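You operate a simulated robot arm through the tools that you are given. There is no shell and no other tool.

You run a simulated robot arm. Do the job below in one go: nothing can be reset, and whatever is moved stays where it is left.

## Task
The caps are on the wrong posts: swap them and tighten both posts' knobs.
Fine: leave the black cap on the mat.

The check looks at the end state, three seconds after you hand in, the way a careful person would. Anything else that was tipped, shoved, dropped, spilled or broken makes it a failure. A push-on lid holds only when it is set on centred and level and pressed home; a screw cap is set on level and turned clockwise until tight.

## Robot
A 7-joint arm with a two-finger parallel gripper, fixed in place. Base frame: the origin is at the foot of the arm, x ahead of it, y to its left, z up; the work surface is at about z = 86. Units: cm, degrees, N and s.
With the tool pointing down near the work surface it reaches from about 40 to 90 cm from the base axis. Its first joint turns from -143.0 to 143.0 degrees. Payload 3 kg.
The TCP is the grasp point between the finger pads, 3 cm short of the fingertips. In the tool frame z runs along the fingers and y along their closing line. Largest opening 9.4 cm; finger width 2.8, thickness 1; the body of the gripper, 5 by 9.6 cm, starts 5.5 cm behind the TCP.
Orientation is that of the tool frame in the base frame, as a unit quaternion [x, y, z, w]. With the fingers straight down and closing along the base's y, the tool's x points along the base's -x, its y along +y and its z along -z.

## Interface
- The arm moves only by the tool arm_command. Its argument "moves" is a list of rows, each an object (a shift or turn left out is 0, a gripper value left out holds the last) with "hand": the gripper command, from -1 (fully open) to 1 (shut), values between in proportion; "linear": the shift along the base's x, y, z in cm, a list of three; "rotation": the turn, a rotation vector about the base's x, y, z in rad, a list of three. In form: [{"hand": hand, "linear": [tx, ty, tz], "rotation": [ax, ay, az]}, ...]. A call has 1 to 20 rows; each row is the pose to reach, as a shift and turn from the pose commanded when the call began. Each row takes 0.2 s and may step no farther than 5 cm and 8.6 degrees from the row before; otherwise, or with a gripper value out of range, the whole call is refused. A pose out of reach is approached as far as the arm can. The call stops where the force on the tool passes 40 N (or 10 N more than at its start, if that is more) or the arm is blocked; 0.2 s more then pass. The fingers move at their own pace (about 7.2 cm/s each) and stop on an object; they squeeze with about 34 N. The grip force told is the motor's: it shows also when the fingers shut on nothing. Time passes only in rows, and 0.2 s behind the last, so rows that repeat a pose let the fingers close. The reply holds the time, the measured pose of the TCP, the force on the tool along the base axes, the opening and the grip force, in the units named above and with some noise, with the torque about the TCP (base axes, N m) and any sound that the robot's microphone picked up.
- Cameras (640 x 400 px; columns grow to the right, rows downward): "scene" is fixed at [39.94, -50.07, 167.36]; the picture's right is [0.86, -0.51, 0.00], its down [-0.39, -0.65, -0.65] and it looks along [0.33, 0.56, -0.76] (base axes); focal length 322 px, centre (320, 200). "wrist" rides on the gripper at [7.6, 1.4, -10.2] in the tool frame; the picture's right is [-0.18, 0.98, 0.00], its down [-0.75, -0.14, -0.64] and it looks along [-0.63, -0.12, 0.77] (tool axes); focal length 243 px, centre (320, 200). There is no depth. A picture from a camera that has moved, and an enlarged one, comes with that camera's place and axes in the base frame and with its lens.
- get_image(camera): a new picture of that camera. It takes no simulated time.
- inspect(camera, box): a new picture of the part [left, top, right, bottom] of that camera's present view, enlarged. It takes no simulated time.
- sign_off(): hands the job in; it is judged then, once.

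Places have to be worked out from the pictures, the camera data and where the tool is seen. Open the gripper and draw the arm clear of the work before you hand the job in, unless the task says otherwise.

The tools are called after "Emit:" as name(argument=value, ...) on one line, values as JSON. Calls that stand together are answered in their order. arm_command: Moves the arm, as the interface text tells. Its arguments: {"type":"object","properties":{"moves":{"type":"array","items":{"type":"object","properties":{"hand":{"type":"number"},"linear":{"type":"array","items":{"type":"number"}},"rotation":{"type":"array","items":{"type":"number"}}}}}},"required":["moves"]} The other tools are called the same way: get_image (camera) takes a picture; inspect (camera, box) takes an enlarged picture of a part of a camera's view; sign_off () hands the job in.

At the start:

```text
time: 0.0
tcp_pos: [43.59, 11.05, 128.98]
tool_rot: [0.0, 1.0, 0.0, 0.001]
force: [0.9, -0.6, 0.5]
moment: [0.0, -0.02, 0.0]
gripper_width: 9.41
finger_force: 0.0
```

scene: 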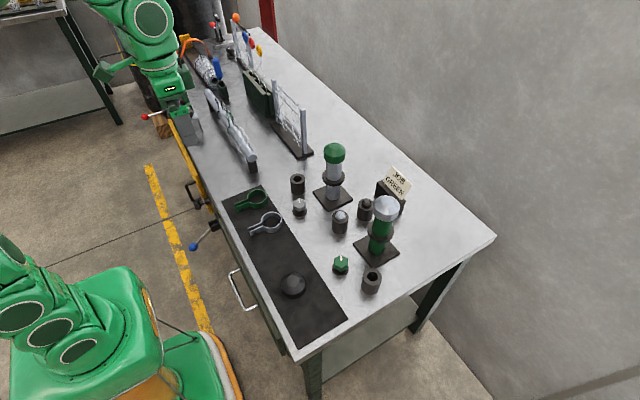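
wrist: 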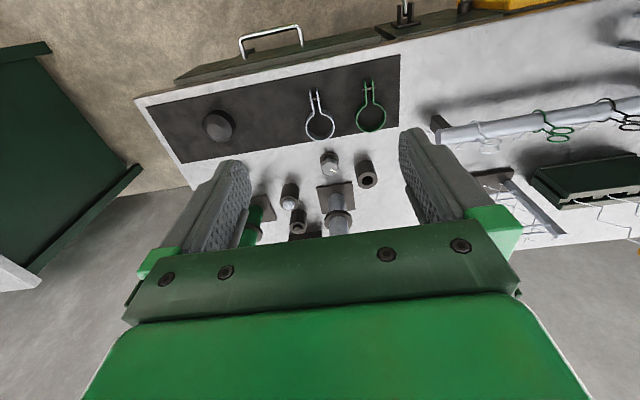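

I start by looking closely at the work area to see the posts, caps, knobs and other items.

Emit:
inspect(camera="scene", box=[280, 130, 420, 218])

Emit:
inspect(camera="scene", box=[300, 180, 428, 300])

Emit:
inspect(camera="scene", box=[210, 170, 350, 350])

Emit:
inspect(camera="wrist", box=[180, 60, 440, 240])

```text
4.55 times, centred on (350, 174) of scene
camera zoom: at [39.94, -50.07, 167.36], right [0.86, -0.51, 0.0], down [-0.39, -0.65, -0.65], along [0.33, 0.56, -0.76], focal length 1462 px, centre (184, 318)
```

zoom: 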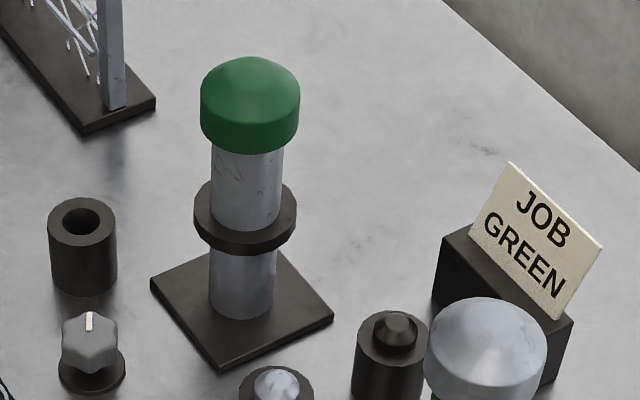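

```text
3.33 times, centred on (364, 240) of scene
camera zoom: at [39.94, -50.07, 167.36], right [0.86, -0.51, 0.0], down [-0.39, -0.65, -0.65], along [0.33, 0.56, -0.76], focal length 1072 px, centre (173, 67)
```

zoom: 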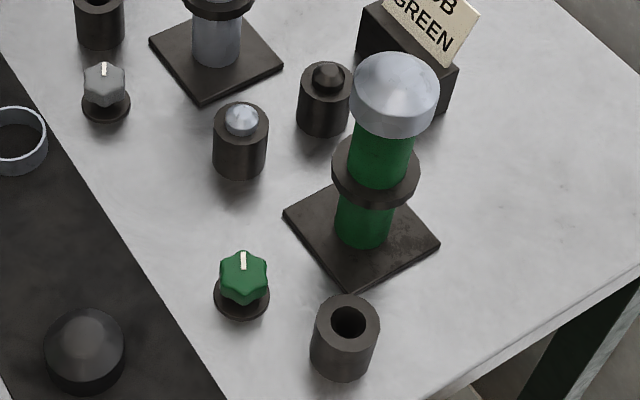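

```text
2.22 times, centred on (280, 260) of scene
camera zoom: at [39.94, -50.07, 167.36], right [0.86, -0.51, 0.0], down [-0.39, -0.65, -0.65], along [0.33, 0.56, -0.76], focal length 715 px, centre (409, 67)
```

zoom: 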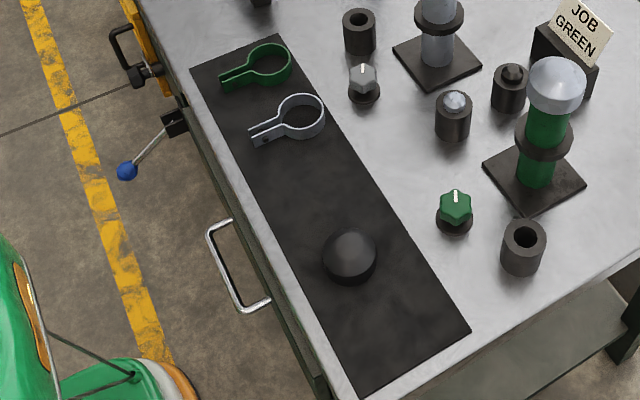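

```text
2.22 times, centred on (310, 150) of wrist
camera zoom: at [36.04, 12.49, 139.37], right [0.18, 0.98, 0.0], down [0.75, -0.14, 0.64], along [0.63, -0.12, -0.77], focal length 539 px, centre (342, 311)
```

zoom: 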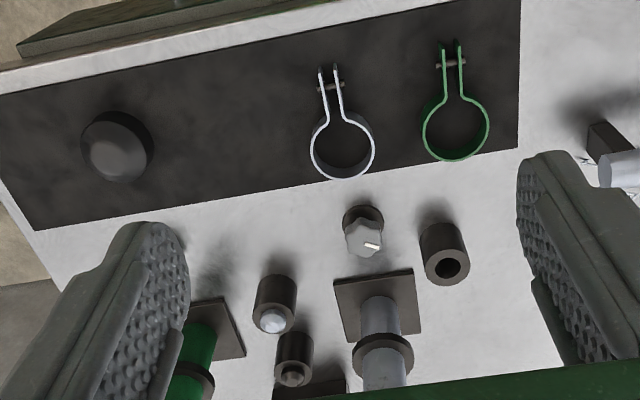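

Grey post with the green cap stands near (79, 8) and the green post with the silver cap near (78.6, -16.3), cap centres at about z 106. The knobs are near (67, 9) and (67, -15). I move up in front of the grey post for a closer wrist view.

Emit:
arm_command(moves=[{"hand": -1, "linear": [4, -0.5, -1.2]}, {"hand": -1, "linear": [8, -1, -2.4]}, {"hand": -1, "linear": [12, -1.5, -3.6]}, {"hand": -1, "linear": [16, -2, -4.8]}, {"hand": -1, "linear": [20, -2.5, -6]}, {"hand": -1, "linear": [22.4, -3, -7]}, {"hand": -1, "linear": [22.4, -3, -7]}])

Emit:
get_image(camera="wrist")

Emit:
get_image(camera="scene")

```text
time: 1.6
tcp_pos: [66.08, 8.08, 122.15]
tool_rot: [0.0, 1.0, 0.0, 0.0]
force: [0.6, -0.4, 0.2]
moment: [0.03, -0.01, 0.02]
gripper_width: 9.41
finger_force: 0.0
```

```text
taken
camera wrist: at [58.45, 9.49, 132.45], right [0.18, 0.98, 0.0], down [0.75, -0.14, 0.64], along [0.63, -0.12, -0.77], focal length 243 px, centre (320, 200)
```

wrist: 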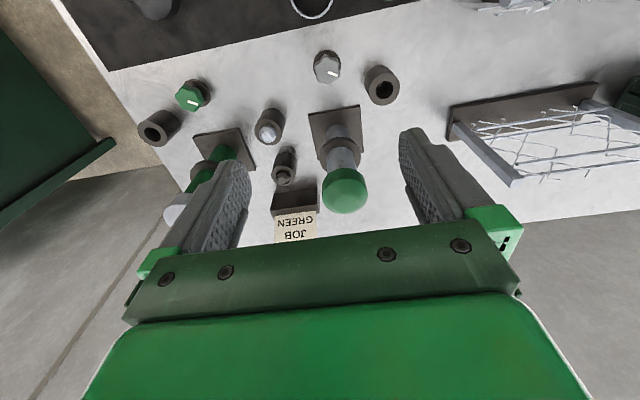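

```text
taken
```

scene: 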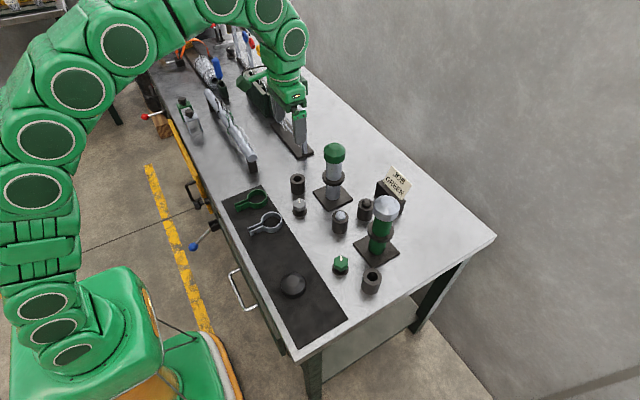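

The green cap shows ahead of the open fingers. I enlarge the wrist view to measure it and the other items more exactly.

Emit:
inspect(camera="wrist", box=[290, 90, 410, 220])

Emit:
inspect(camera="wrist", box=[130, 40, 410, 240])

```text
3.08 times, centred on (350, 155) of wrist
camera zoom: at [58.45, 9.49, 132.45], right [0.18, 0.98, 0.0], down [0.75, -0.14, 0.64], along [0.63, -0.12, -0.77], focal length 746 px, centre (228, 338)
```

zoom: 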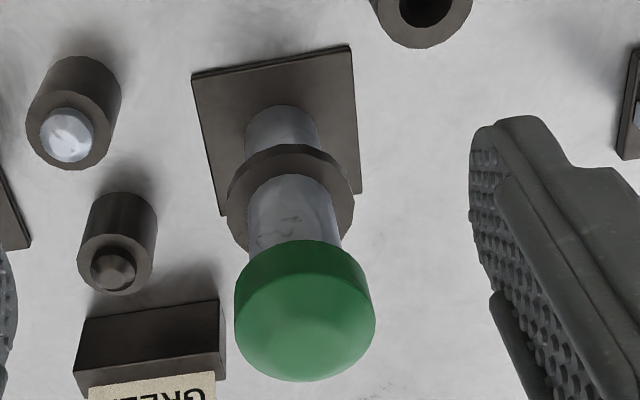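

```text
2.00 times, centred on (270, 140) of wrist
camera zoom: at [58.45, 9.49, 132.45], right [0.18, 0.98, 0.0], down [0.75, -0.14, 0.64], along [0.63, -0.12, -0.77], focal length 485 px, centre (420, 320)
```

zoom: 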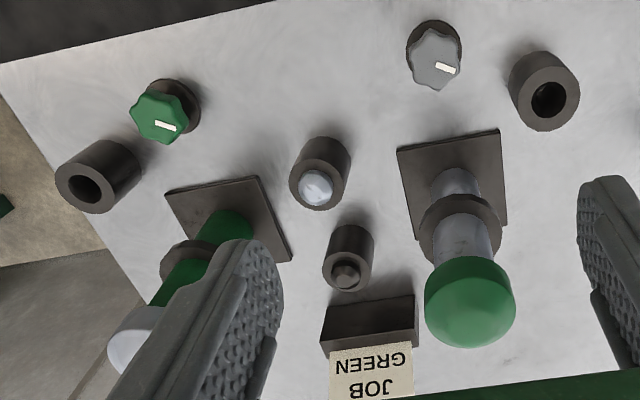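

From the wrist view the green cap centre is about (78.9, 9.0) with a diameter of roughly 6.1 cm. I hover just above it to check the centring between the fingers.

Emit:
arm_command(moves=[{"hand": -1, "linear": [4.3, 0.3, -1]}, {"hand": -1, "linear": [8.6, 0.6, -3]}, {"hand": -1, "linear": [12.9, 0.95, -6.5]}, {"hand": -1, "linear": [12.9, 0.95, -6.5]}])

Emit:
get_image(camera="wrist")

Emit:
inspect(camera="scene", box=[270, 100, 420, 220])

```text
refused: row 3 steps farther than a row can; nothing moved
```

```text
taken
camera wrist: at [58.45, 9.49, 132.45], right [0.18, 0.98, 0.0], down [0.75, -0.14, 0.64], along [0.63, -0.12, -0.77], focal length 243 px, centre (320, 200)
```

wrist: 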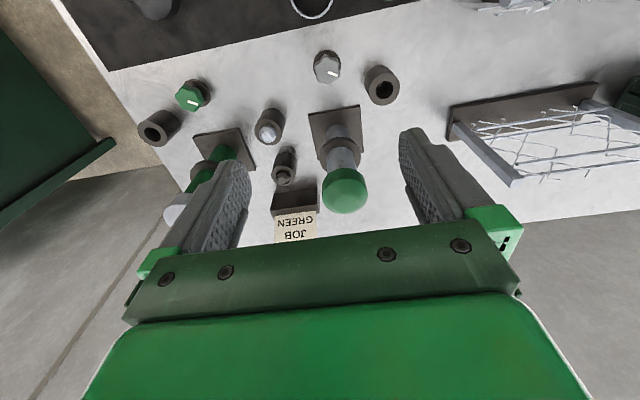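

```text
3.33 times, centred on (345, 160) of scene
camera zoom: at [39.94, -50.07, 167.36], right [0.86, -0.51, 0.0], down [-0.39, -0.65, -0.65], along [0.33, 0.56, -0.76], focal length 1072 px, centre (237, 333)
```

zoom: 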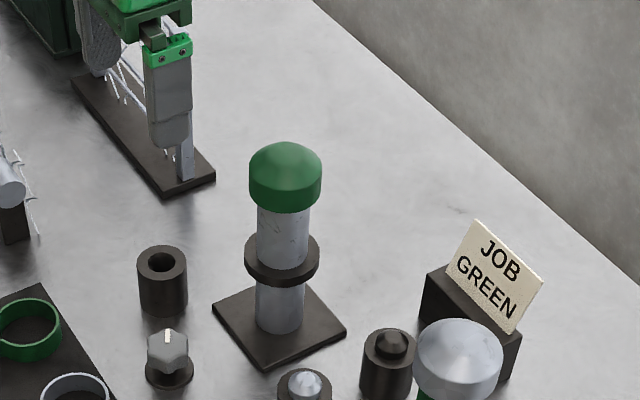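

One step was too long and the call was refused, so nothing moved. I repeat it with smaller steps.

Emit:
arm_command(moves=[{"hand": -1, "linear": [3.2, 0.3, 0]}, {"hand": -1, "linear": [6.5, 0.6, 0]}, {"hand": -1, "linear": [9.8, 0.8, -1]}, {"hand": -1, "linear": [12.9, 0.95, -3]}, {"hand": -1, "linear": [12.9, 0.95, -6.5]}, {"hand": -1, "linear": [12.9, 0.95, -6.5]}])

Emit:
get_image(camera="wrist")

Emit:
inspect(camera="scene", box=[270, 100, 420, 220])

```text
time: 3.0
tcp_pos: [78.8, 8.97, 115.67]
tool_rot: [0.0, 1.0, -0.001, 0.0]
force: [0.2, -0.6, 0.7]
moment: [-0.03, -0.01, -0.03]
gripper_width: 9.39
finger_force: 0.0
out of reach, approached as far as the arm can: row 4
```

```text
taken
camera wrist: at [71.28, 10.4, 125.88], right [0.18, 0.98, 0.0], down [0.75, -0.14, 0.64], along [0.63, -0.12, -0.77], focal length 243 px, centre (320, 200)
```

wrist: 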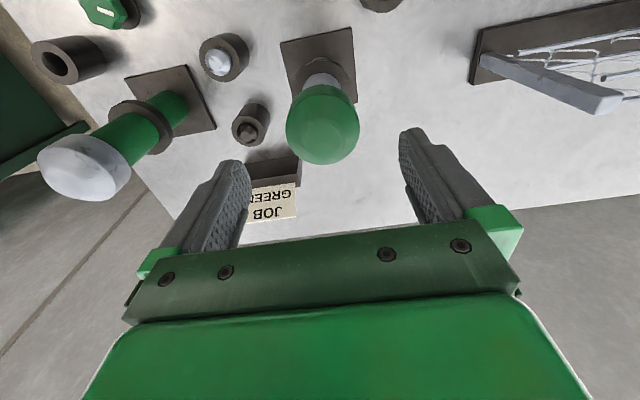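

```text
3.33 times, centred on (345, 160) of scene
camera zoom: at [39.94, -50.07, 167.36], right [0.86, -0.51, 0.0], down [-0.39, -0.65, -0.65], along [0.33, 0.56, -0.76], focal length 1072 px, centre (237, 333)
```

zoom: 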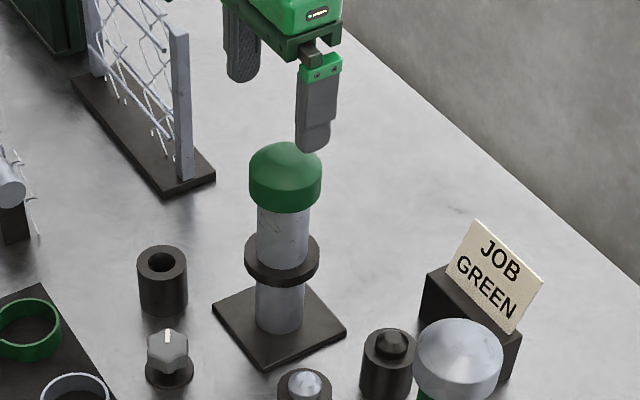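

I enlarge the wrist view to fix the cap's height and centre from the two viewpoints.

Emit:
inspect(camera="wrist", box=[260, 20, 400, 180])

Emit:
inspect(camera="wrist", box=[20, 60, 240, 240])

```text
2.50 times, centred on (330, 100) of wrist
camera zoom: at [71.28, 10.4, 125.88], right [0.18, 0.98, 0.0], down [0.75, -0.14, 0.64], along [0.63, -0.12, -0.77], focal length 606 px, centre (295, 450)
```

zoom: 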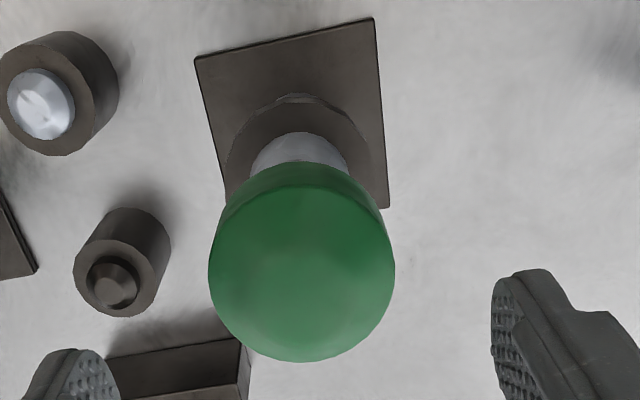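

```text
2.22 times, centred on (130, 150) of wrist
camera zoom: at [71.28, 10.4, 125.88], right [0.18, 0.98, 0.0], down [0.75, -0.14, 0.64], along [0.63, -0.12, -0.77], focal length 539 px, centre (742, 311)
```

zoom: 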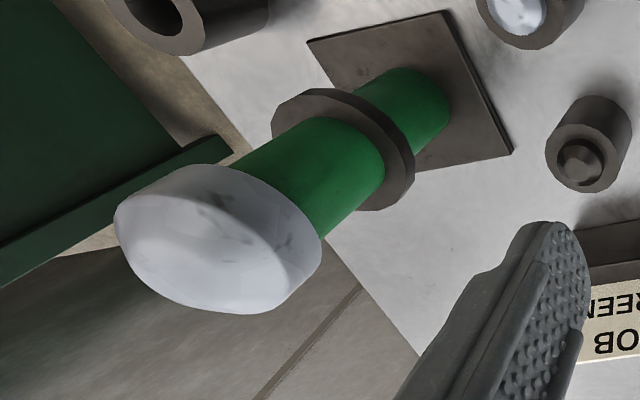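

Combining both views puts the green cap's rim at about (79.7, 8.96, 106.4), diameter 6.3 cm, skirt bottom near z 104. I shift forward 0.85 cm and descend so the pads flank the skirt, then look before closing.

Emit:
arm_command(moves=[{"hand": -1, "linear": [0.85, 0, -1]}, {"hand": -1, "linear": [0.85, 0, -4]}, {"hand": -1, "linear": [0.85, 0, -7]}, {"hand": -1, "linear": [0.85, 0, -9.8]}, {"hand": -1, "linear": [0.85, 0, -9.8]}])

Emit:
get_image(camera="wrist")

Emit:
inspect(camera="scene", box=[270, 100, 420, 220])

```text
time: 4.2
tcp_pos: [79.7, 8.87, 105.72]
tool_rot: [0.0, 1.0, 0.0, 0.0]
force: [0.3, -0.6, -1.0]
moment: [0.03, 0.01, 0.0]
gripper_width: 9.4
finger_force: 0.0
```

```text
taken
camera wrist: at [72.12, 10.31, 116.06], right [0.18, 0.98, 0.0], down [0.75, -0.14, 0.64], along [0.63, -0.12, -0.77], focal length 243 px, centre (320, 200)
```

wrist: 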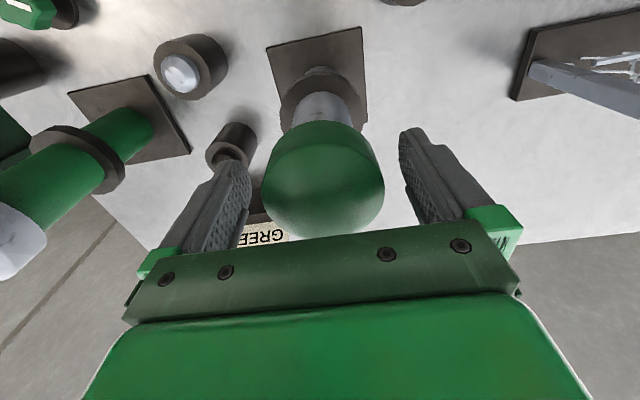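

```text
3.33 times, centred on (345, 160) of scene
camera zoom: at [39.94, -50.07, 167.36], right [0.86, -0.51, 0.0], down [-0.39, -0.65, -0.65], along [0.33, 0.56, -0.76], focal length 1072 px, centre (237, 333)
```

zoom: 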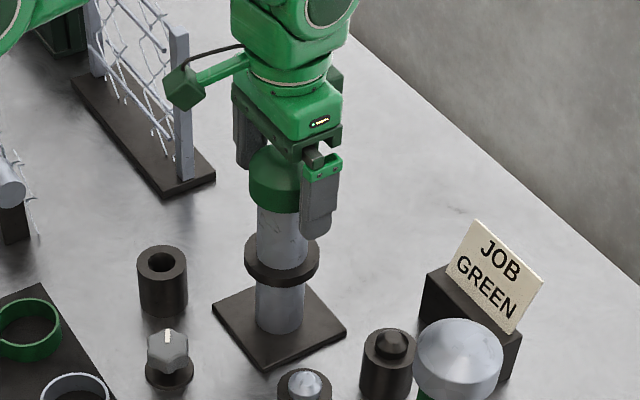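

The fingers straddle the cap. I enlarge to check centring before closing.

Emit:
inspect(camera="wrist", box=[220, 90, 440, 250])

Emit:
inspect(camera="scene", box=[315, 130, 375, 170])

```text
2.50 times, centred on (330, 170) of wrist
camera zoom: at [72.12, 10.31, 116.06], right [0.18, 0.98, 0.0], down [0.75, -0.14, 0.64], along [0.63, -0.12, -0.77], focal length 606 px, centre (295, 275)
```

zoom: 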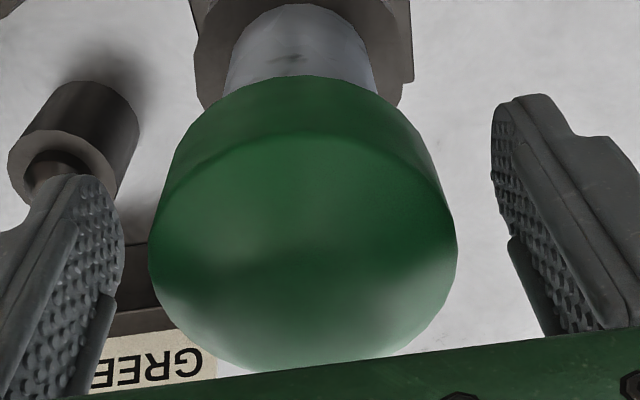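

```text
10.00 times, centred on (345, 150) of scene
camera zoom: at [39.94, -50.07, 167.36], right [0.86, -0.51, 0.0], down [-0.39, -0.65, -0.65], along [0.33, 0.56, -0.76], focal length 3217 px, centre (70, 700)
```

zoom: 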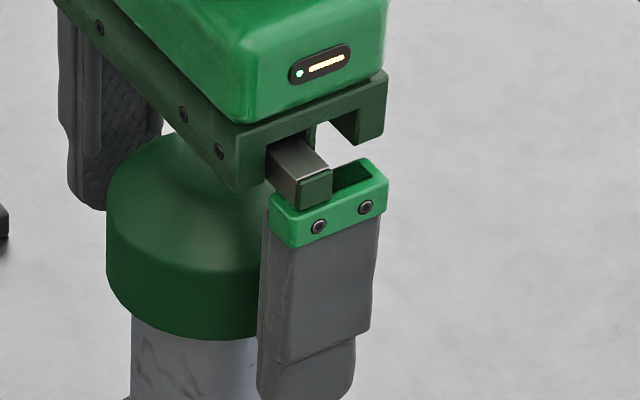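

The cap is centred to within about 0.1–0.2 cm; I nudge y by +0.12 and close the fingers.

Emit:
arm_command(moves=[{"hand": -1, "linear": [0, 0.12, 0]}, {"hand": 0, "linear": [0, 0.12, 0]}, {"hand": 1, "linear": [0, 0.12, 0]}, {"hand": 1, "linear": [0, 0.12, 0]}, {"hand": 1, "linear": [0, 0.12, 0]}, {"hand": 1, "linear": [0, 0.12, 0]}])

Emit:
inspect(camera="scene", box=[270, 100, 420, 220])

```text
time: 5.6
tcp_pos: [79.7, 9.0, 105.7]
tool_rot: [0.0, 1.0, 0.0, 0.001]
force: [0.2, -0.1, 0.1]
moment: [-0.03, -0.01, 0.01]
gripper_width: 6.73
finger_force: 33.7
```

```text
3.33 times, centred on (345, 160) of scene
camera zoom: at [39.94, -50.07, 167.36], right [0.86, -0.51, 0.0], down [-0.39, -0.65, -0.65], along [0.33, 0.56, -0.76], focal length 1072 px, centre (237, 333)
```

zoom: 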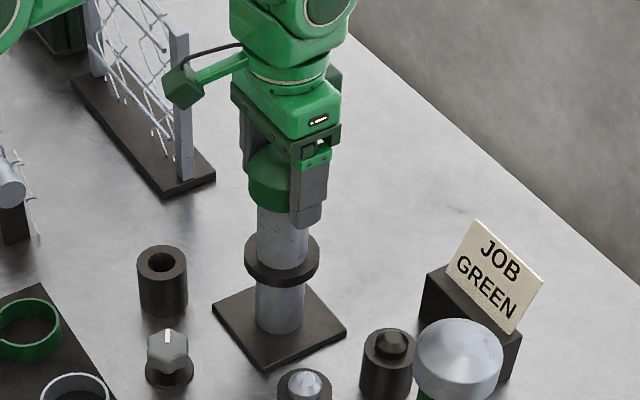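

Gripped at width 6.73 with no side force, so it is well centred. I lift slowly to see whether it's a pull-off or a screw cap.

Emit:
arm_command(moves=[{"hand": 1, "linear": [0, 0, 0.2]}, {"hand": 1, "linear": [0, 0, 0.4]}, {"hand": 1, "linear": [0, 0, 0.6]}, {"hand": 1, "linear": [0, 0, 0.6]}])

Emit:
inspect(camera="scene", box=[270, 100, 420, 220])

```text
time: 6.6
tcp_pos: [79.79, 9.15, 106.29]
tool_rot: [0.001, 1.0, 0.0, 0.0]
force: [0.4, 0.3, -1.3]
moment: [0.01, 0.03, -0.01]
gripper_width: 6.76
finger_force: 34.2
```

```text
3.33 times, centred on (345, 160) of scene
camera zoom: at [39.94, -50.07, 167.36], right [0.86, -0.51, 0.0], down [-0.39, -0.65, -0.65], along [0.33, 0.56, -0.76], focal length 1072 px, centre (237, 333)
```

zoom: 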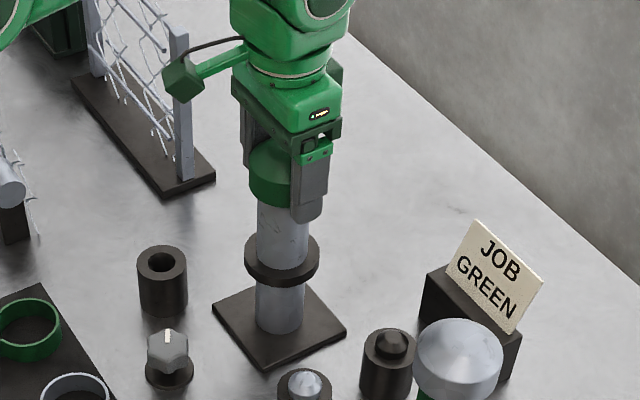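

The cap comes up freely with about 1.3 N. I lift a few centimetres more, then check that it's clear of the post.

Emit:
arm_command(moves=[{"hand": 1, "linear": [0, 0, 0.5]}, {"hand": 1, "linear": [0, 0, 1]}, {"hand": 1, "linear": [0, 0, 1.5]}, {"hand": 1, "linear": [0, 0, 2]}, {"hand": 1, "linear": [0, 0, 2.5]}, {"hand": 1, "linear": [0, 0, 3]}, {"hand": 1, "linear": [0, 0, 3.5]}, {"hand": 1, "linear": [0, 0, 4]}, {"hand": 1, "linear": [0, 0, 4]}])

Emit:
inspect(camera="scene", box=[270, 100, 420, 220])

Emit:
get_image(camera="wrist")

```text
time: 8.6
tcp_pos: [79.85, 9.16, 110.25]
tool_rot: [0.0, 1.0, 0.0, 0.0]
force: [0.8, -0.6, -1.0]
moment: [0.03, -0.02, -0.02]
gripper_width: 6.77
finger_force: 34.3
```

```text
3.33 times, centred on (345, 160) of scene
camera zoom: at [39.94, -50.07, 167.36], right [0.86, -0.51, 0.0], down [-0.39, -0.65, -0.65], along [0.33, 0.56, -0.76], focal length 1072 px, centre (237, 333)
```

zoom: 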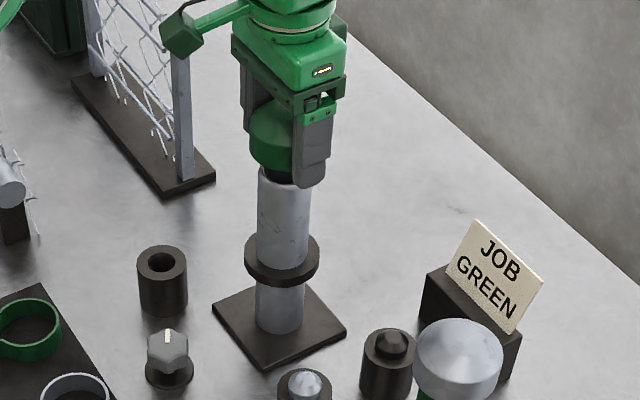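

```text
taken
camera wrist: at [72.22, 10.56, 120.62], right [0.18, 0.98, 0.0], down [0.75, -0.14, 0.64], along [0.63, -0.12, -0.77], focal length 243 px, centre (320, 200)
```

wrist: 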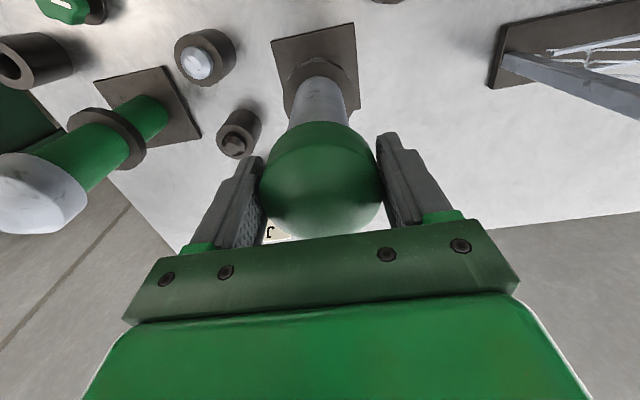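

A dark part shows between the cap and the post, so I zoom in on it.

Emit:
inspect(camera="scene", box=[320, 125, 365, 160])

Emit:
inspect(camera="wrist", box=[240, 50, 400, 160])

```text
11.43 times, centred on (342, 142) of scene
camera zoom: at [39.94, -50.07, 167.36], right [0.86, -0.51, 0.0], down [-0.39, -0.65, -0.65], along [0.33, 0.56, -0.76], focal length 3676 px, centre (63, 857)
```

zoom: 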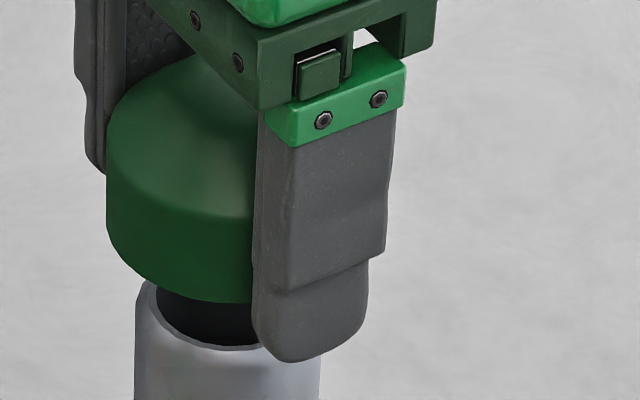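

```text
3.64 times, centred on (320, 105) of wrist
camera zoom: at [72.22, 10.56, 120.62], right [0.18, 0.98, 0.0], down [0.75, -0.14, 0.64], along [0.63, -0.12, -0.77], focal length 882 px, centre (320, 546)
```

zoom: 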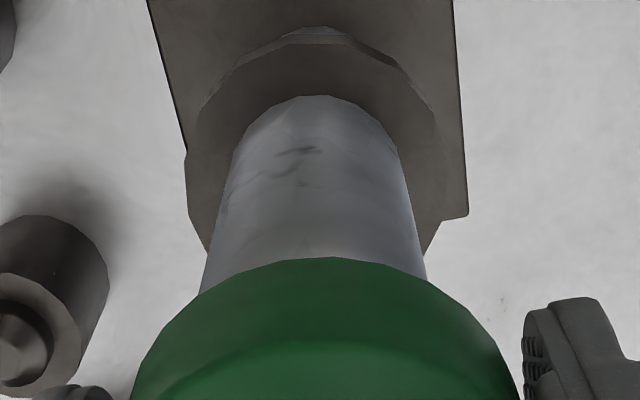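

The post is a hollow tube and the cap is about 2.7 cm clear of it, with the fingertips reaching 1.4 cm below the cap's skirt. To park it flat I need a higher grip, so I set the cap back down along the same path and regrip about 1.5 cm higher.

Emit:
arm_command(moves=[{"hand": 1, "linear": [0, 0, -1]}, {"hand": 1, "linear": [0, 0, -2]}, {"hand": 1, "linear": [0, 0, -3]}, {"hand": 1, "linear": [0, 0, -3.5]}, {"hand": 1, "linear": [0, 0, -4]}, {"hand": 1, "linear": [0, 0, -4.3]}, {"hand": 1, "linear": [0, 0, -4.55]}, {"hand": 1, "linear": [0, 0, -4.55]}])

```text
time: 10.4
tcp_pos: [79.77, 9.11, 105.88]
tool_rot: [0.0, 1.0, 0.0, 0.0]
force: [0.7, 0.1, -0.6]
moment: [0.0, 0.0, -0.02]
gripper_width: 6.73
finger_force: 33.7
```

Nothing resists and the cap is back at its seat. I open, rise 1.45 cm and grip again.

Emit:
arm_command(moves=[{"hand": 0, "linear": [0, 0, 0]}, {"hand": -0.2, "linear": [0, 0, 0]}, {"hand": -0.2, "linear": [0, 0, 0]}, {"hand": -0.2, "linear": [0, 0, 0.7]}, {"hand": -0.2, "linear": [0, 0, 1.45]}, {"hand": -0.2, "linear": [0, 0, 1.45]}, {"hand": 1, "linear": [0, 0, 1.45]}, {"hand": 1, "linear": [0, 0, 1.45]}, {"hand": 1, "linear": [0, 0, 1.45]}, {"hand": 1, "linear": [0, 0, 1.45]}])

Emit:
inspect(camera="scene", box=[300, 120, 380, 170])

```text
time: 12.6
tcp_pos: [79.8, 9.09, 107.33]
tool_rot: [-0.001, 1.0, 0.001, 0.0]
force: [-0.9, 0.8, -0.5]
moment: [-0.01, 0.02, -0.05]
gripper_width: 6.75
finger_force: 34.1
```

```text
8.00 times, centred on (340, 145) of scene
camera zoom: at [39.94, -50.07, 167.36], right [0.86, -0.51, 0.0], down [-0.39, -0.65, -0.65], along [0.33, 0.56, -0.76], focal length 2574 px, centre (160, 640)
```

zoom: 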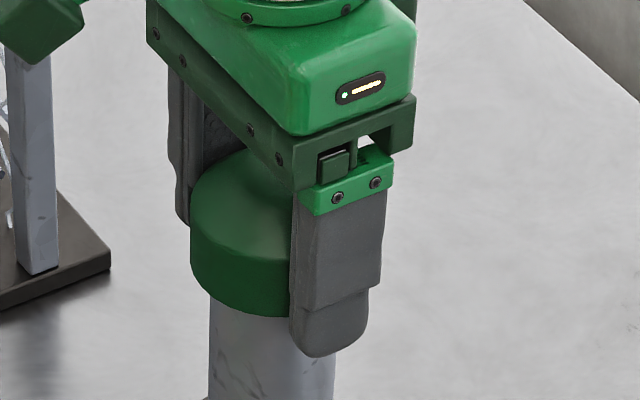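

The half-open command (about 5.6 cm) was less than the cap's width, so it stayed gripped and rose with the hand. I lower it again, open properly, then rise and regrip.

Emit:
arm_command(moves=[{"hand": 1, "linear": [0, 0, -0.7]}, {"hand": 1, "linear": [0, 0, -1.45]}, {"hand": 1, "linear": [0, 0, -1.5]}, {"hand": 1, "linear": [0, 0, -1.5]}, {"hand": -0.8, "linear": [0, 0, -1.5]}, {"hand": -0.8, "linear": [0, 0, -1.5]}, {"hand": -0.8, "linear": [0, 0, -1.5]}, {"hand": -0.8, "linear": [0, 0, -0.8]}, {"hand": -0.8, "linear": [0, 0, 0]}, {"hand": -0.8, "linear": [0, 0, 0]}])

Emit:
inspect(camera="scene", box=[300, 120, 380, 170])

Emit:
get_image(camera="wrist")

```text
time: 14.8
tcp_pos: [79.65, 9.09, 107.27]
tool_rot: [0.0, 1.0, 0.0, 0.0]
force: [-0.2, 0.0, 1.4]
moment: [-0.01, 0.01, -0.03]
gripper_width: 8.45
finger_force: 0.0
```

```text
8.00 times, centred on (340, 145) of scene
camera zoom: at [39.94, -50.07, 167.36], right [0.86, -0.51, 0.0], down [-0.39, -0.65, -0.65], along [0.33, 0.56, -0.76], focal length 2574 px, centre (160, 640)
```

zoom: 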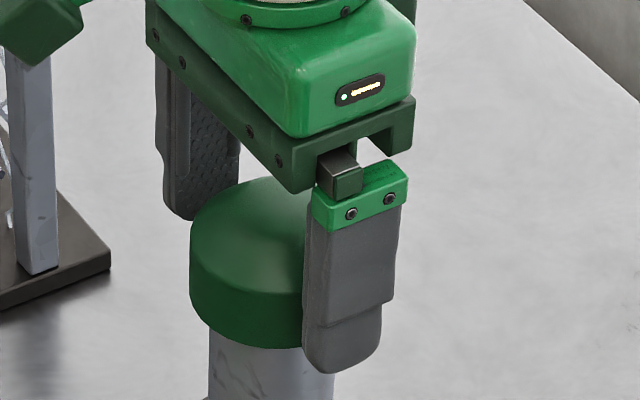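

```text
taken
camera wrist: at [72.18, 10.53, 117.56], right [0.18, 0.98, 0.0], down [0.75, -0.14, 0.64], along [0.63, -0.12, -0.77], focal length 243 px, centre (320, 200)
```

wrist: 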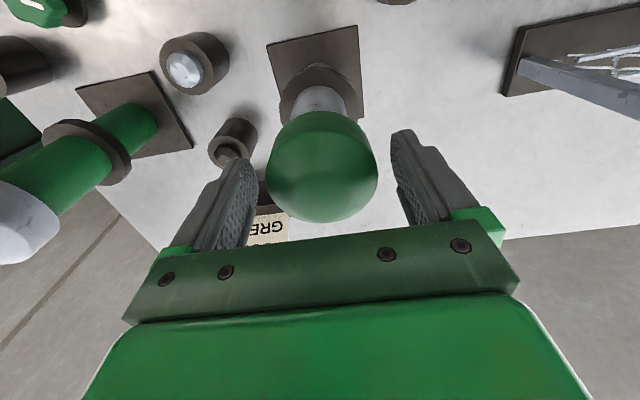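

The cap is seated as before and the hand is now higher on it. I grip, lift 3.8 cm and pull back toward the robot, clear of the post.

Emit:
arm_command(moves=[{"hand": 1, "linear": [0, 0, 0]}, {"hand": 1, "linear": [0, 0, 0]}, {"hand": 1, "linear": [0, 0, 0]}, {"hand": 1, "linear": [0, 0, 0]}, {"hand": 1, "linear": [0, 0, 0.7]}, {"hand": 1, "linear": [0, 0, 1.6]}, {"hand": 1, "linear": [0, 0, 2.6]}, {"hand": 1, "linear": [0, 0, 3.8]}, {"hand": 1, "linear": [-0.5, 0, 4.2]}, {"hand": 1, "linear": [-2, 0, 4.4]}, {"hand": 1, "linear": [-5, -1, 4.4]}, {"hand": 1, "linear": [-9, -3, 4.4]}, {"hand": 1, "linear": [-13, -5.2, 4.4]}, {"hand": 1, "linear": [-17, -7.5, 4.4]}, {"hand": 1, "linear": [-21, -9.5, 4.4]}, {"hand": 1, "linear": [-24.7, -11.6, 4.4]}, {"hand": 1, "linear": [-24.7, -11.6, 4.4]}])

Emit:
get_image(camera="scene")

Emit:
get_image(camera="wrist")

```text
time: 18.4
tcp_pos: [55.06, -2.5, 111.59]
tool_rot: [0.0, 1.0, 0.001, 0.0]
force: [-0.3, -0.6, -0.8]
moment: [-0.01, 0.0, 0.0]
gripper_width: 6.32
finger_force: 34.0
```

```text
taken
```

scene: 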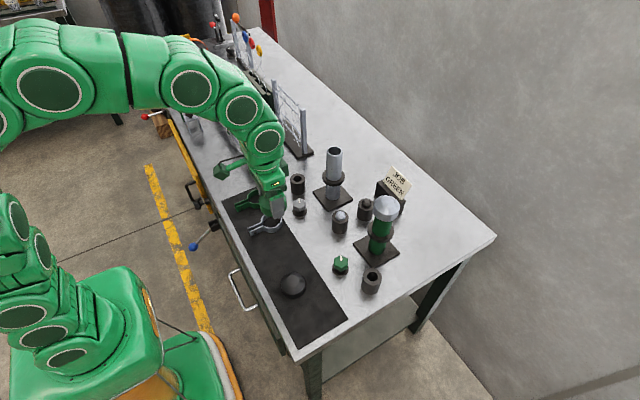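

```text
taken
camera wrist: at [47.43, -1.1, 121.87], right [0.18, 0.98, 0.0], down [0.75, -0.14, 0.64], along [0.63, -0.12, -0.77], focal length 243 px, centre (320, 200)
```

wrist: 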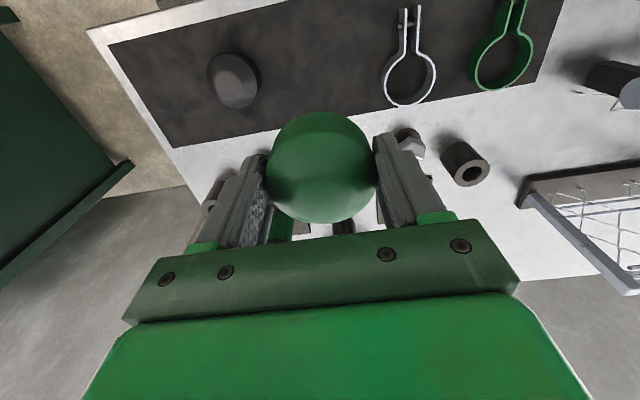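

The green cap is held level above a free patch of mat near (55, -2.5). Its bottom is about 3.4 cm below the TCP, so I descend to TCP z about 91 first.

Emit:
arm_command(moves=[{"hand": 1, "linear": [0, 0, -4]}, {"hand": 1, "linear": [0, 0, -8]}, {"hand": 1, "linear": [0, 0, -12]}, {"hand": 1, "linear": [0, 0, -16]}, {"hand": 1, "linear": [0, 0, -19]}, {"hand": 1, "linear": [0, 0, -20.6]}, {"hand": 1, "linear": [0, 0, -20.6]}])

Emit:
inspect(camera="scene", box=[230, 190, 330, 300])

Emit:
get_image(camera="wrist")

```text
time: 20.0
tcp_pos: [55.08, -2.42, 91.21]
tool_rot: [-0.001, 1.0, 0.0, -0.001]
force: [0.7, 0.8, -1.4]
moment: [-0.01, -0.02, 0.0]
gripper_width: 6.33
finger_force: 34.1
```

```text
3.64 times, centred on (280, 245) of scene
camera zoom: at [39.94, -50.07, 167.36], right [0.86, -0.51, 0.0], down [-0.39, -0.65, -0.65], along [0.33, 0.56, -0.76], focal length 1170 px, centre (466, 36)
```

zoom: 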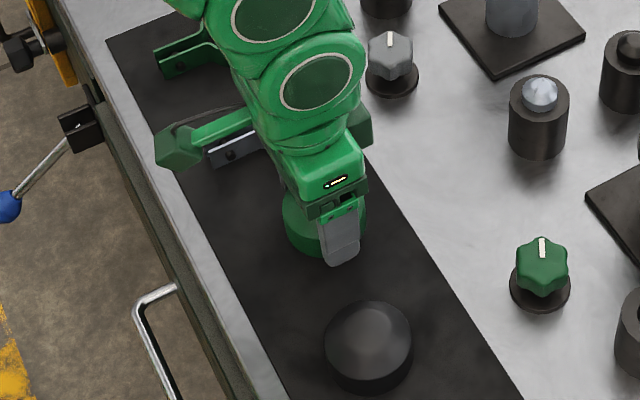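

```text
taken
camera wrist: at [47.52, -1.0, 101.48], right [0.18, 0.98, 0.0], down [0.75, -0.14, 0.64], along [0.63, -0.12, -0.77], focal length 243 px, centre (320, 200)
```

wrist: 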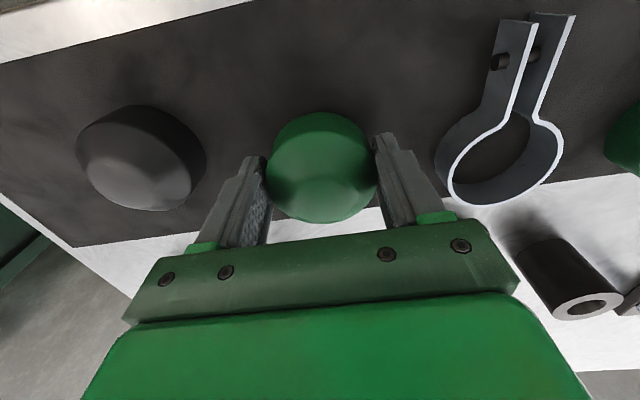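

The spot is clear on both sides. I lower in small steps and watch for contact.

Emit:
arm_command(moves=[{"hand": 1, "linear": [0, 0, -0.5]}, {"hand": 1, "linear": [0, 0, -1]}, {"hand": 1, "linear": [0, 0, -1.2]}, {"hand": 1, "linear": [0, 0, -1.2]}])

Emit:
inspect(camera="scene", box=[270, 220, 320, 260])

```text
time: 21.0
tcp_pos: [55.2, -2.43, 89.95]
tool_rot: [0.0, 1.0, 0.0, -0.001]
force: [0.2, 0.9, -1.3]
moment: [0.01, -0.01, 0.01]
gripper_width: 6.34
finger_force: 33.9
```

```text
10.00 times, centred on (295, 240) of scene
camera zoom: at [39.94, -50.07, 167.36], right [0.86, -0.51, 0.0], down [-0.39, -0.65, -0.65], along [0.33, 0.56, -0.76], focal length 3217 px, centre (570, -200)
```

zoom: 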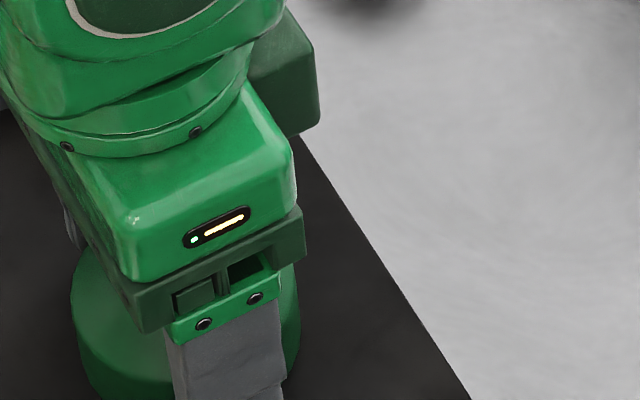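

No contact yet at z 89.95; I continue with 0.1–0.15 cm steps.

Emit:
arm_command(moves=[{"hand": 1, "linear": [0, 0, -0.15]}, {"hand": 1, "linear": [0, 0, -0.3]}, {"hand": 1, "linear": [0, 0, -0.3]}])

```text
time: 21.8
tcp_pos: [55.1, -2.49, 89.7]
tool_rot: [0.0, 1.0, -0.001, 0.001]
force: [-2.0, 4.9, 34.8]
moment: [0.25, -0.16, -0.07]
gripper_width: 6.38
finger_force: 33.9
```

Firm contact at z 89.7 (35 N), so the cap is on the mat. I ease up slightly, open and rise clear.

Emit:
arm_command(moves=[{"hand": 1, "linear": [0, 0, 0.12]}, {"hand": 1, "linear": [0, 0, 0.12]}, {"hand": -0.7, "linear": [0, 0, 0.12]}, {"hand": -0.7, "linear": [0, 0, 0.12]}, {"hand": -0.7, "linear": [0, 0, 0.12]}, {"hand": -0.7, "linear": [0, 0, 1.5]}, {"hand": -0.7, "linear": [0, 0, 4.5]}, {"hand": -0.7, "linear": [0, 0, 9]}, {"hand": -0.7, "linear": [0, 0, 13.5]}, {"hand": -0.7, "linear": [0, 0, 18]}, {"hand": -0.7, "linear": [0, 0, 22]}, {"hand": -0.7, "linear": [0, 0, 25]}, {"hand": -0.7, "linear": [0, 0, 25]}])

Emit:
get_image(camera="wrist")

Emit:
get_image(camera="scene")

```text
time: 24.6
tcp_pos: [54.94, -2.38, 114.4]
tool_rot: [0.0, 1.0, 0.0, -0.001]
force: [0.7, -0.9, -0.5]
moment: [-0.01, -0.02, -0.02]
gripper_width: 7.97
finger_force: 0.0
```

```text
taken
camera wrist: at [47.46, -1.07, 124.81], right [0.18, 0.98, 0.0], down [0.75, -0.14, 0.64], along [0.63, -0.12, -0.77], focal length 243 px, centre (320, 200)
```

wrist: 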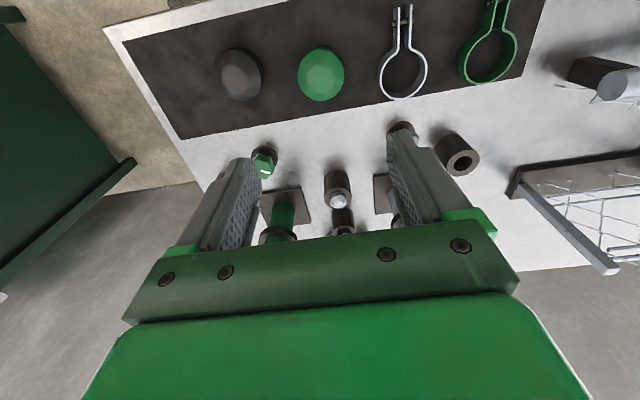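

```text
taken
```

scene: 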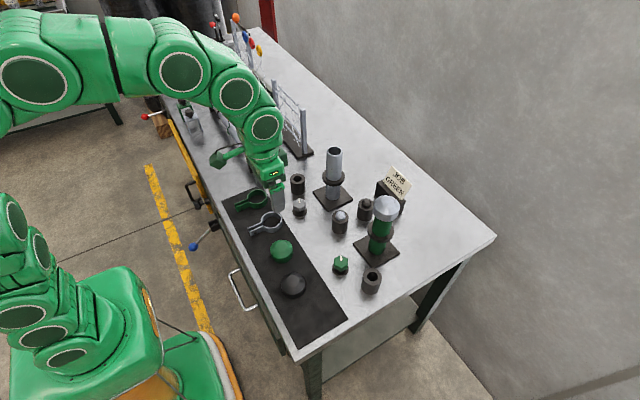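

The green cap sits level on the mat. I move in front of the green post to measure the silver cap.

Emit:
arm_command(moves=[{"hand": -1, "linear": [2.5, -3, 1]}, {"hand": -1, "linear": [5, -6, 2]}, {"hand": -1, "linear": [7.5, -9, 3]}, {"hand": -1, "linear": [10, -12, 4]}, {"hand": -1, "linear": [12, -13.6, 5]}, {"hand": -1, "linear": [12, -13.6, 5]}])

Emit:
get_image(camera="wrist")

Emit:
inspect(camera="wrist", box=[260, 80, 400, 220])

```text
time: 26.0
tcp_pos: [67.13, -16.17, 119.58]
tool_rot: [-0.001, 1.0, 0.0, 0.0]
force: [0.6, -0.3, -0.7]
moment: [-0.02, 0.02, -0.04]
gripper_width: 9.38
finger_force: 0.0
```

```text
taken
camera wrist: at [59.58, -14.72, 129.95], right [0.18, 0.98, 0.0], down [0.75, -0.14, 0.64], along [0.63, -0.12, -0.77], focal length 243 px, centre (320, 200)
```

wrist: 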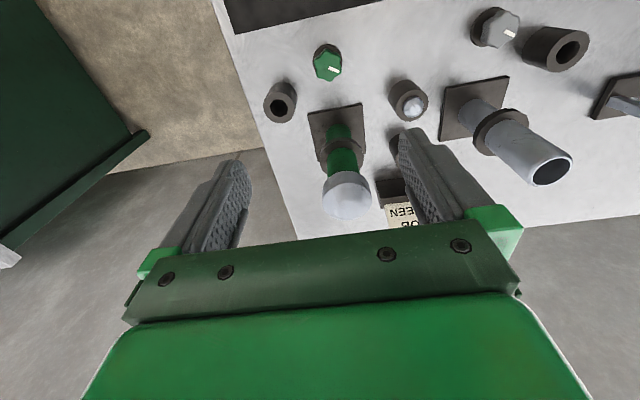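

```text
2.86 times, centred on (330, 150) of wrist
camera zoom: at [59.58, -14.72, 129.95], right [0.18, 0.98, 0.0], down [0.75, -0.14, 0.64], along [0.63, -0.12, -0.77], focal length 693 px, centre (291, 343)
```

zoom: 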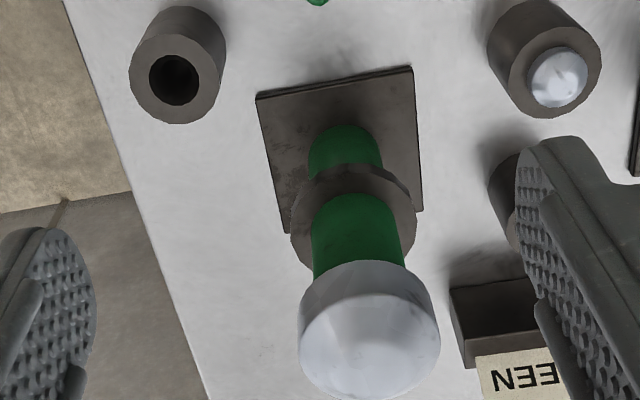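

The silver cap's rim centre works out at about (79.7, -15.05, 106.4). I hover above it at TCP z 113 to verify.

Emit:
arm_command(moves=[{"hand": -1, "linear": [1, 0.4, -3]}, {"hand": -1, "linear": [2.5, 1.0, -6.5]}, {"hand": -1, "linear": [6, 1.1, -6.5]}, {"hand": -1, "linear": [9.5, 1.1, -6.5]}, {"hand": -1, "linear": [12.5, 1.1, -6.5]}, {"hand": -1, "linear": [12.5, 1.1, -6.5]}])

Emit:
inspect(camera="wrist", box=[220, 60, 420, 220])

Emit:
inspect(camera="scene", box=[340, 160, 430, 220])

```text
time: 27.4
tcp_pos: [79.69, -14.85, 113.1]
tool_rot: [-0.001, 1.0, -0.001, -0.001]
force: [-0.3, -0.9, 0.1]
moment: [-0.02, 0.0, -0.03]
gripper_width: 9.41
finger_force: 0.1
```

```text
2.50 times, centred on (320, 140) of wrist
camera zoom: at [72.11, -13.45, 123.39], right [0.18, 0.98, 0.0], down [0.75, -0.14, 0.64], along [0.63, -0.12, -0.77], focal length 606 px, centre (320, 350)
```

zoom: 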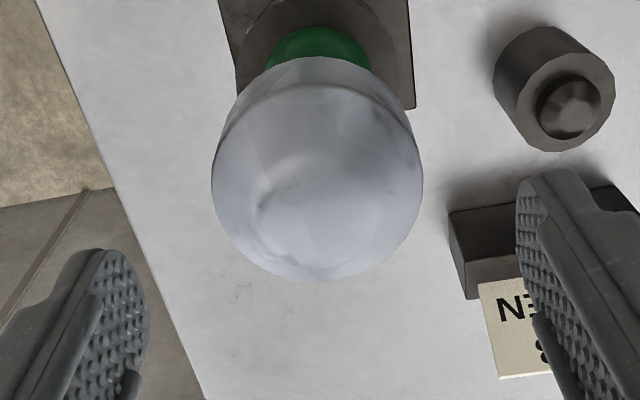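

```text
6.67 times, centred on (385, 190) of scene
camera zoom: at [39.94, -50.07, 167.36], right [0.86, -0.51, 0.0], down [-0.39, -0.65, -0.65], along [0.33, 0.56, -0.76], focal length 2145 px, centre (-113, 267)
```

zoom: 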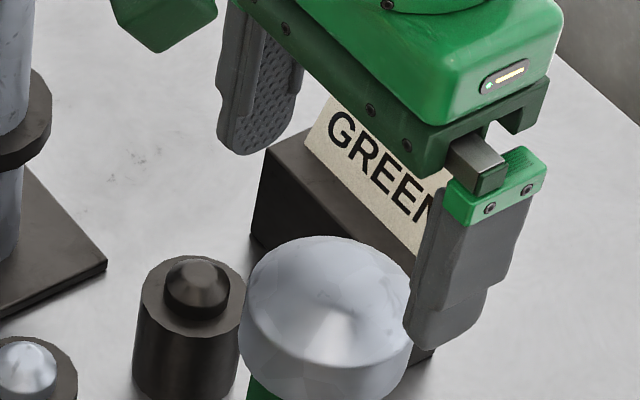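

Confirmed at (79.7, -15.0). I shift y by -0.13, descend to the same grip height as for the green cap (TCP z 107.3), close and lift a little.

Emit:
arm_command(moves=[{"hand": -1, "linear": [0, -0.13, -2]}, {"hand": -1, "linear": [0, -0.13, -4]}, {"hand": -1, "linear": [0, -0.13, -5.8]}, {"hand": -1, "linear": [0, -0.13, -5.8]}, {"hand": -0.3, "linear": [0, -0.13, -5.8]}, {"hand": 1, "linear": [0, -0.13, -5.8]}, {"hand": 1, "linear": [0, -0.13, -5.8]}, {"hand": 1, "linear": [0, -0.13, -5.8]}, {"hand": 1, "linear": [0, -0.13, -5.8]}])

Emit:
inspect(camera="scene", box=[340, 160, 430, 220])

Emit:
inspect(camera="wrist", box=[220, 60, 420, 240])

```text
time: 29.4
tcp_pos: [79.62, -14.99, 107.2]
tool_rot: [0.0, 1.0, 0.0, 0.0]
force: [1.8, -0.1, 6.4]
moment: [0.0, -0.04, -0.03]
gripper_width: 6.31
finger_force: 34.6
```

```text
6.67 times, centred on (385, 190) of scene
camera zoom: at [39.94, -50.07, 167.36], right [0.86, -0.51, 0.0], down [-0.39, -0.65, -0.65], along [0.33, 0.56, -0.76], focal length 2145 px, centre (-113, 267)
```

zoom: 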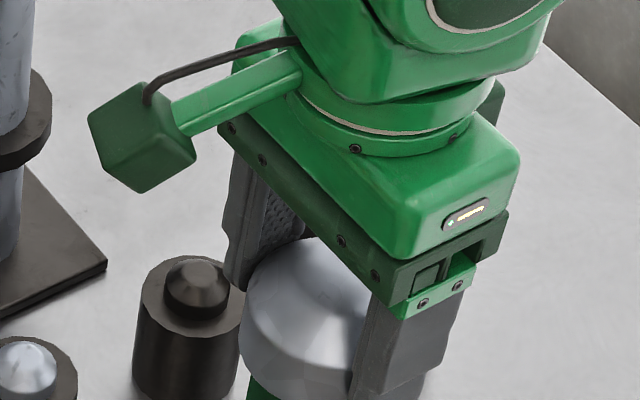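

```text
2.22 times, centred on (320, 150) of wrist
camera zoom: at [71.99, -13.65, 117.43], right [0.18, 0.98, 0.0], down [0.75, -0.14, 0.64], along [0.63, -0.12, -0.77], focal length 539 px, centre (320, 311)
```

zoom: 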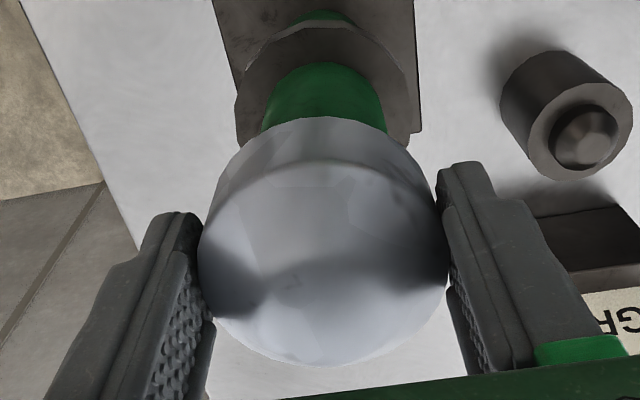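

Gripped at 6.31 and centred. I lift 4.4 cm and carry it along y to above the grey tube, whose centre I put at (79.65, 9.08).

Emit:
arm_command(moves=[{"hand": 1, "linear": [0, 0, 0.7]}, {"hand": 1, "linear": [0, 0, 1.6]}, {"hand": 1, "linear": [0, 0, 2.6]}, {"hand": 1, "linear": [0, 0, 3.6]}, {"hand": 1, "linear": [0, 0, 4.6]}, {"hand": 1, "linear": [0, 0, 5.4]}, {"hand": 1, "linear": [0, 2, 5.4]}, {"hand": 1, "linear": [0, 5, 5.4]}, {"hand": 1, "linear": [0, 9, 5.4]}, {"hand": 1, "linear": [0, 13, 5.4]}, {"hand": 1, "linear": [0, 17, 5.4]}, {"hand": 1, "linear": [0, 20.5, 5.4]}, {"hand": 1, "linear": [0, 23, 5.4]}, {"hand": 1, "linear": [0, 24.08, 5.4]}, {"hand": 1, "linear": [0, 24.08, 5.4]}, {"hand": 1, "linear": [0, 24.08, 5.4]}])

Emit:
inspect(camera="scene", box=[300, 110, 390, 170])

Emit:
get_image(camera="wrist")

Emit:
get_image(camera="scene")

```text
time: 32.8
tcp_pos: [79.67, 9.03, 112.59]
tool_rot: [0.001, 1.0, 0.0, -0.001]
force: [0.2, -0.2, -0.3]
moment: [0.01, -0.03, -0.01]
gripper_width: 6.38
finger_force: 34.0
```

```text
6.67 times, centred on (345, 140) of scene
camera zoom: at [39.94, -50.07, 167.36], right [0.86, -0.51, 0.0], down [-0.39, -0.65, -0.65], along [0.33, 0.56, -0.76], focal length 2145 px, centre (153, 600)
```

zoom: 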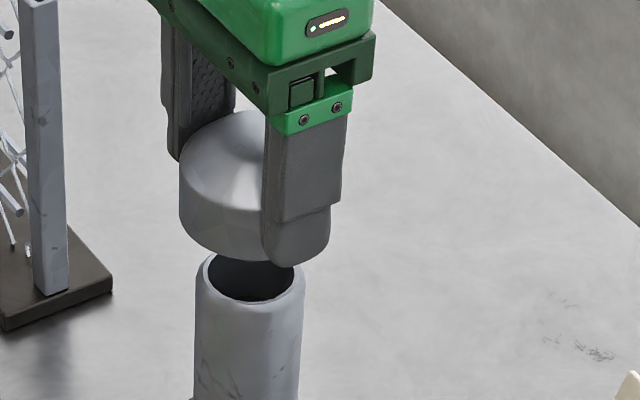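

```text
taken
camera wrist: at [72.09, 10.5, 122.94], right [0.18, 0.98, 0.0], down [0.75, -0.14, 0.64], along [0.63, -0.12, -0.77], focal length 243 px, centre (320, 200)
```

wrist: 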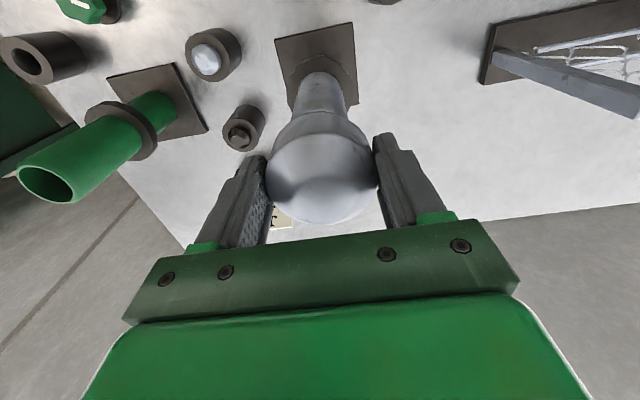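

```text
taken
```

scene: 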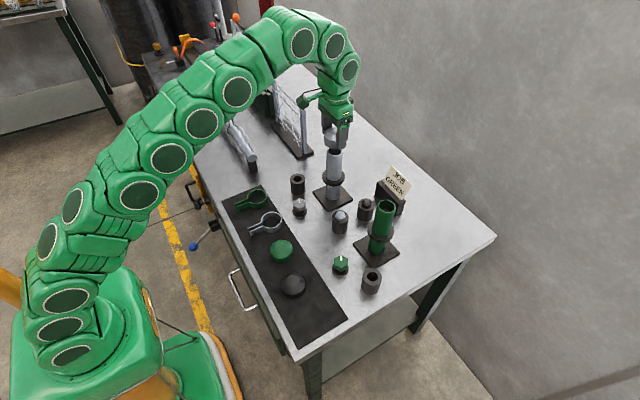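

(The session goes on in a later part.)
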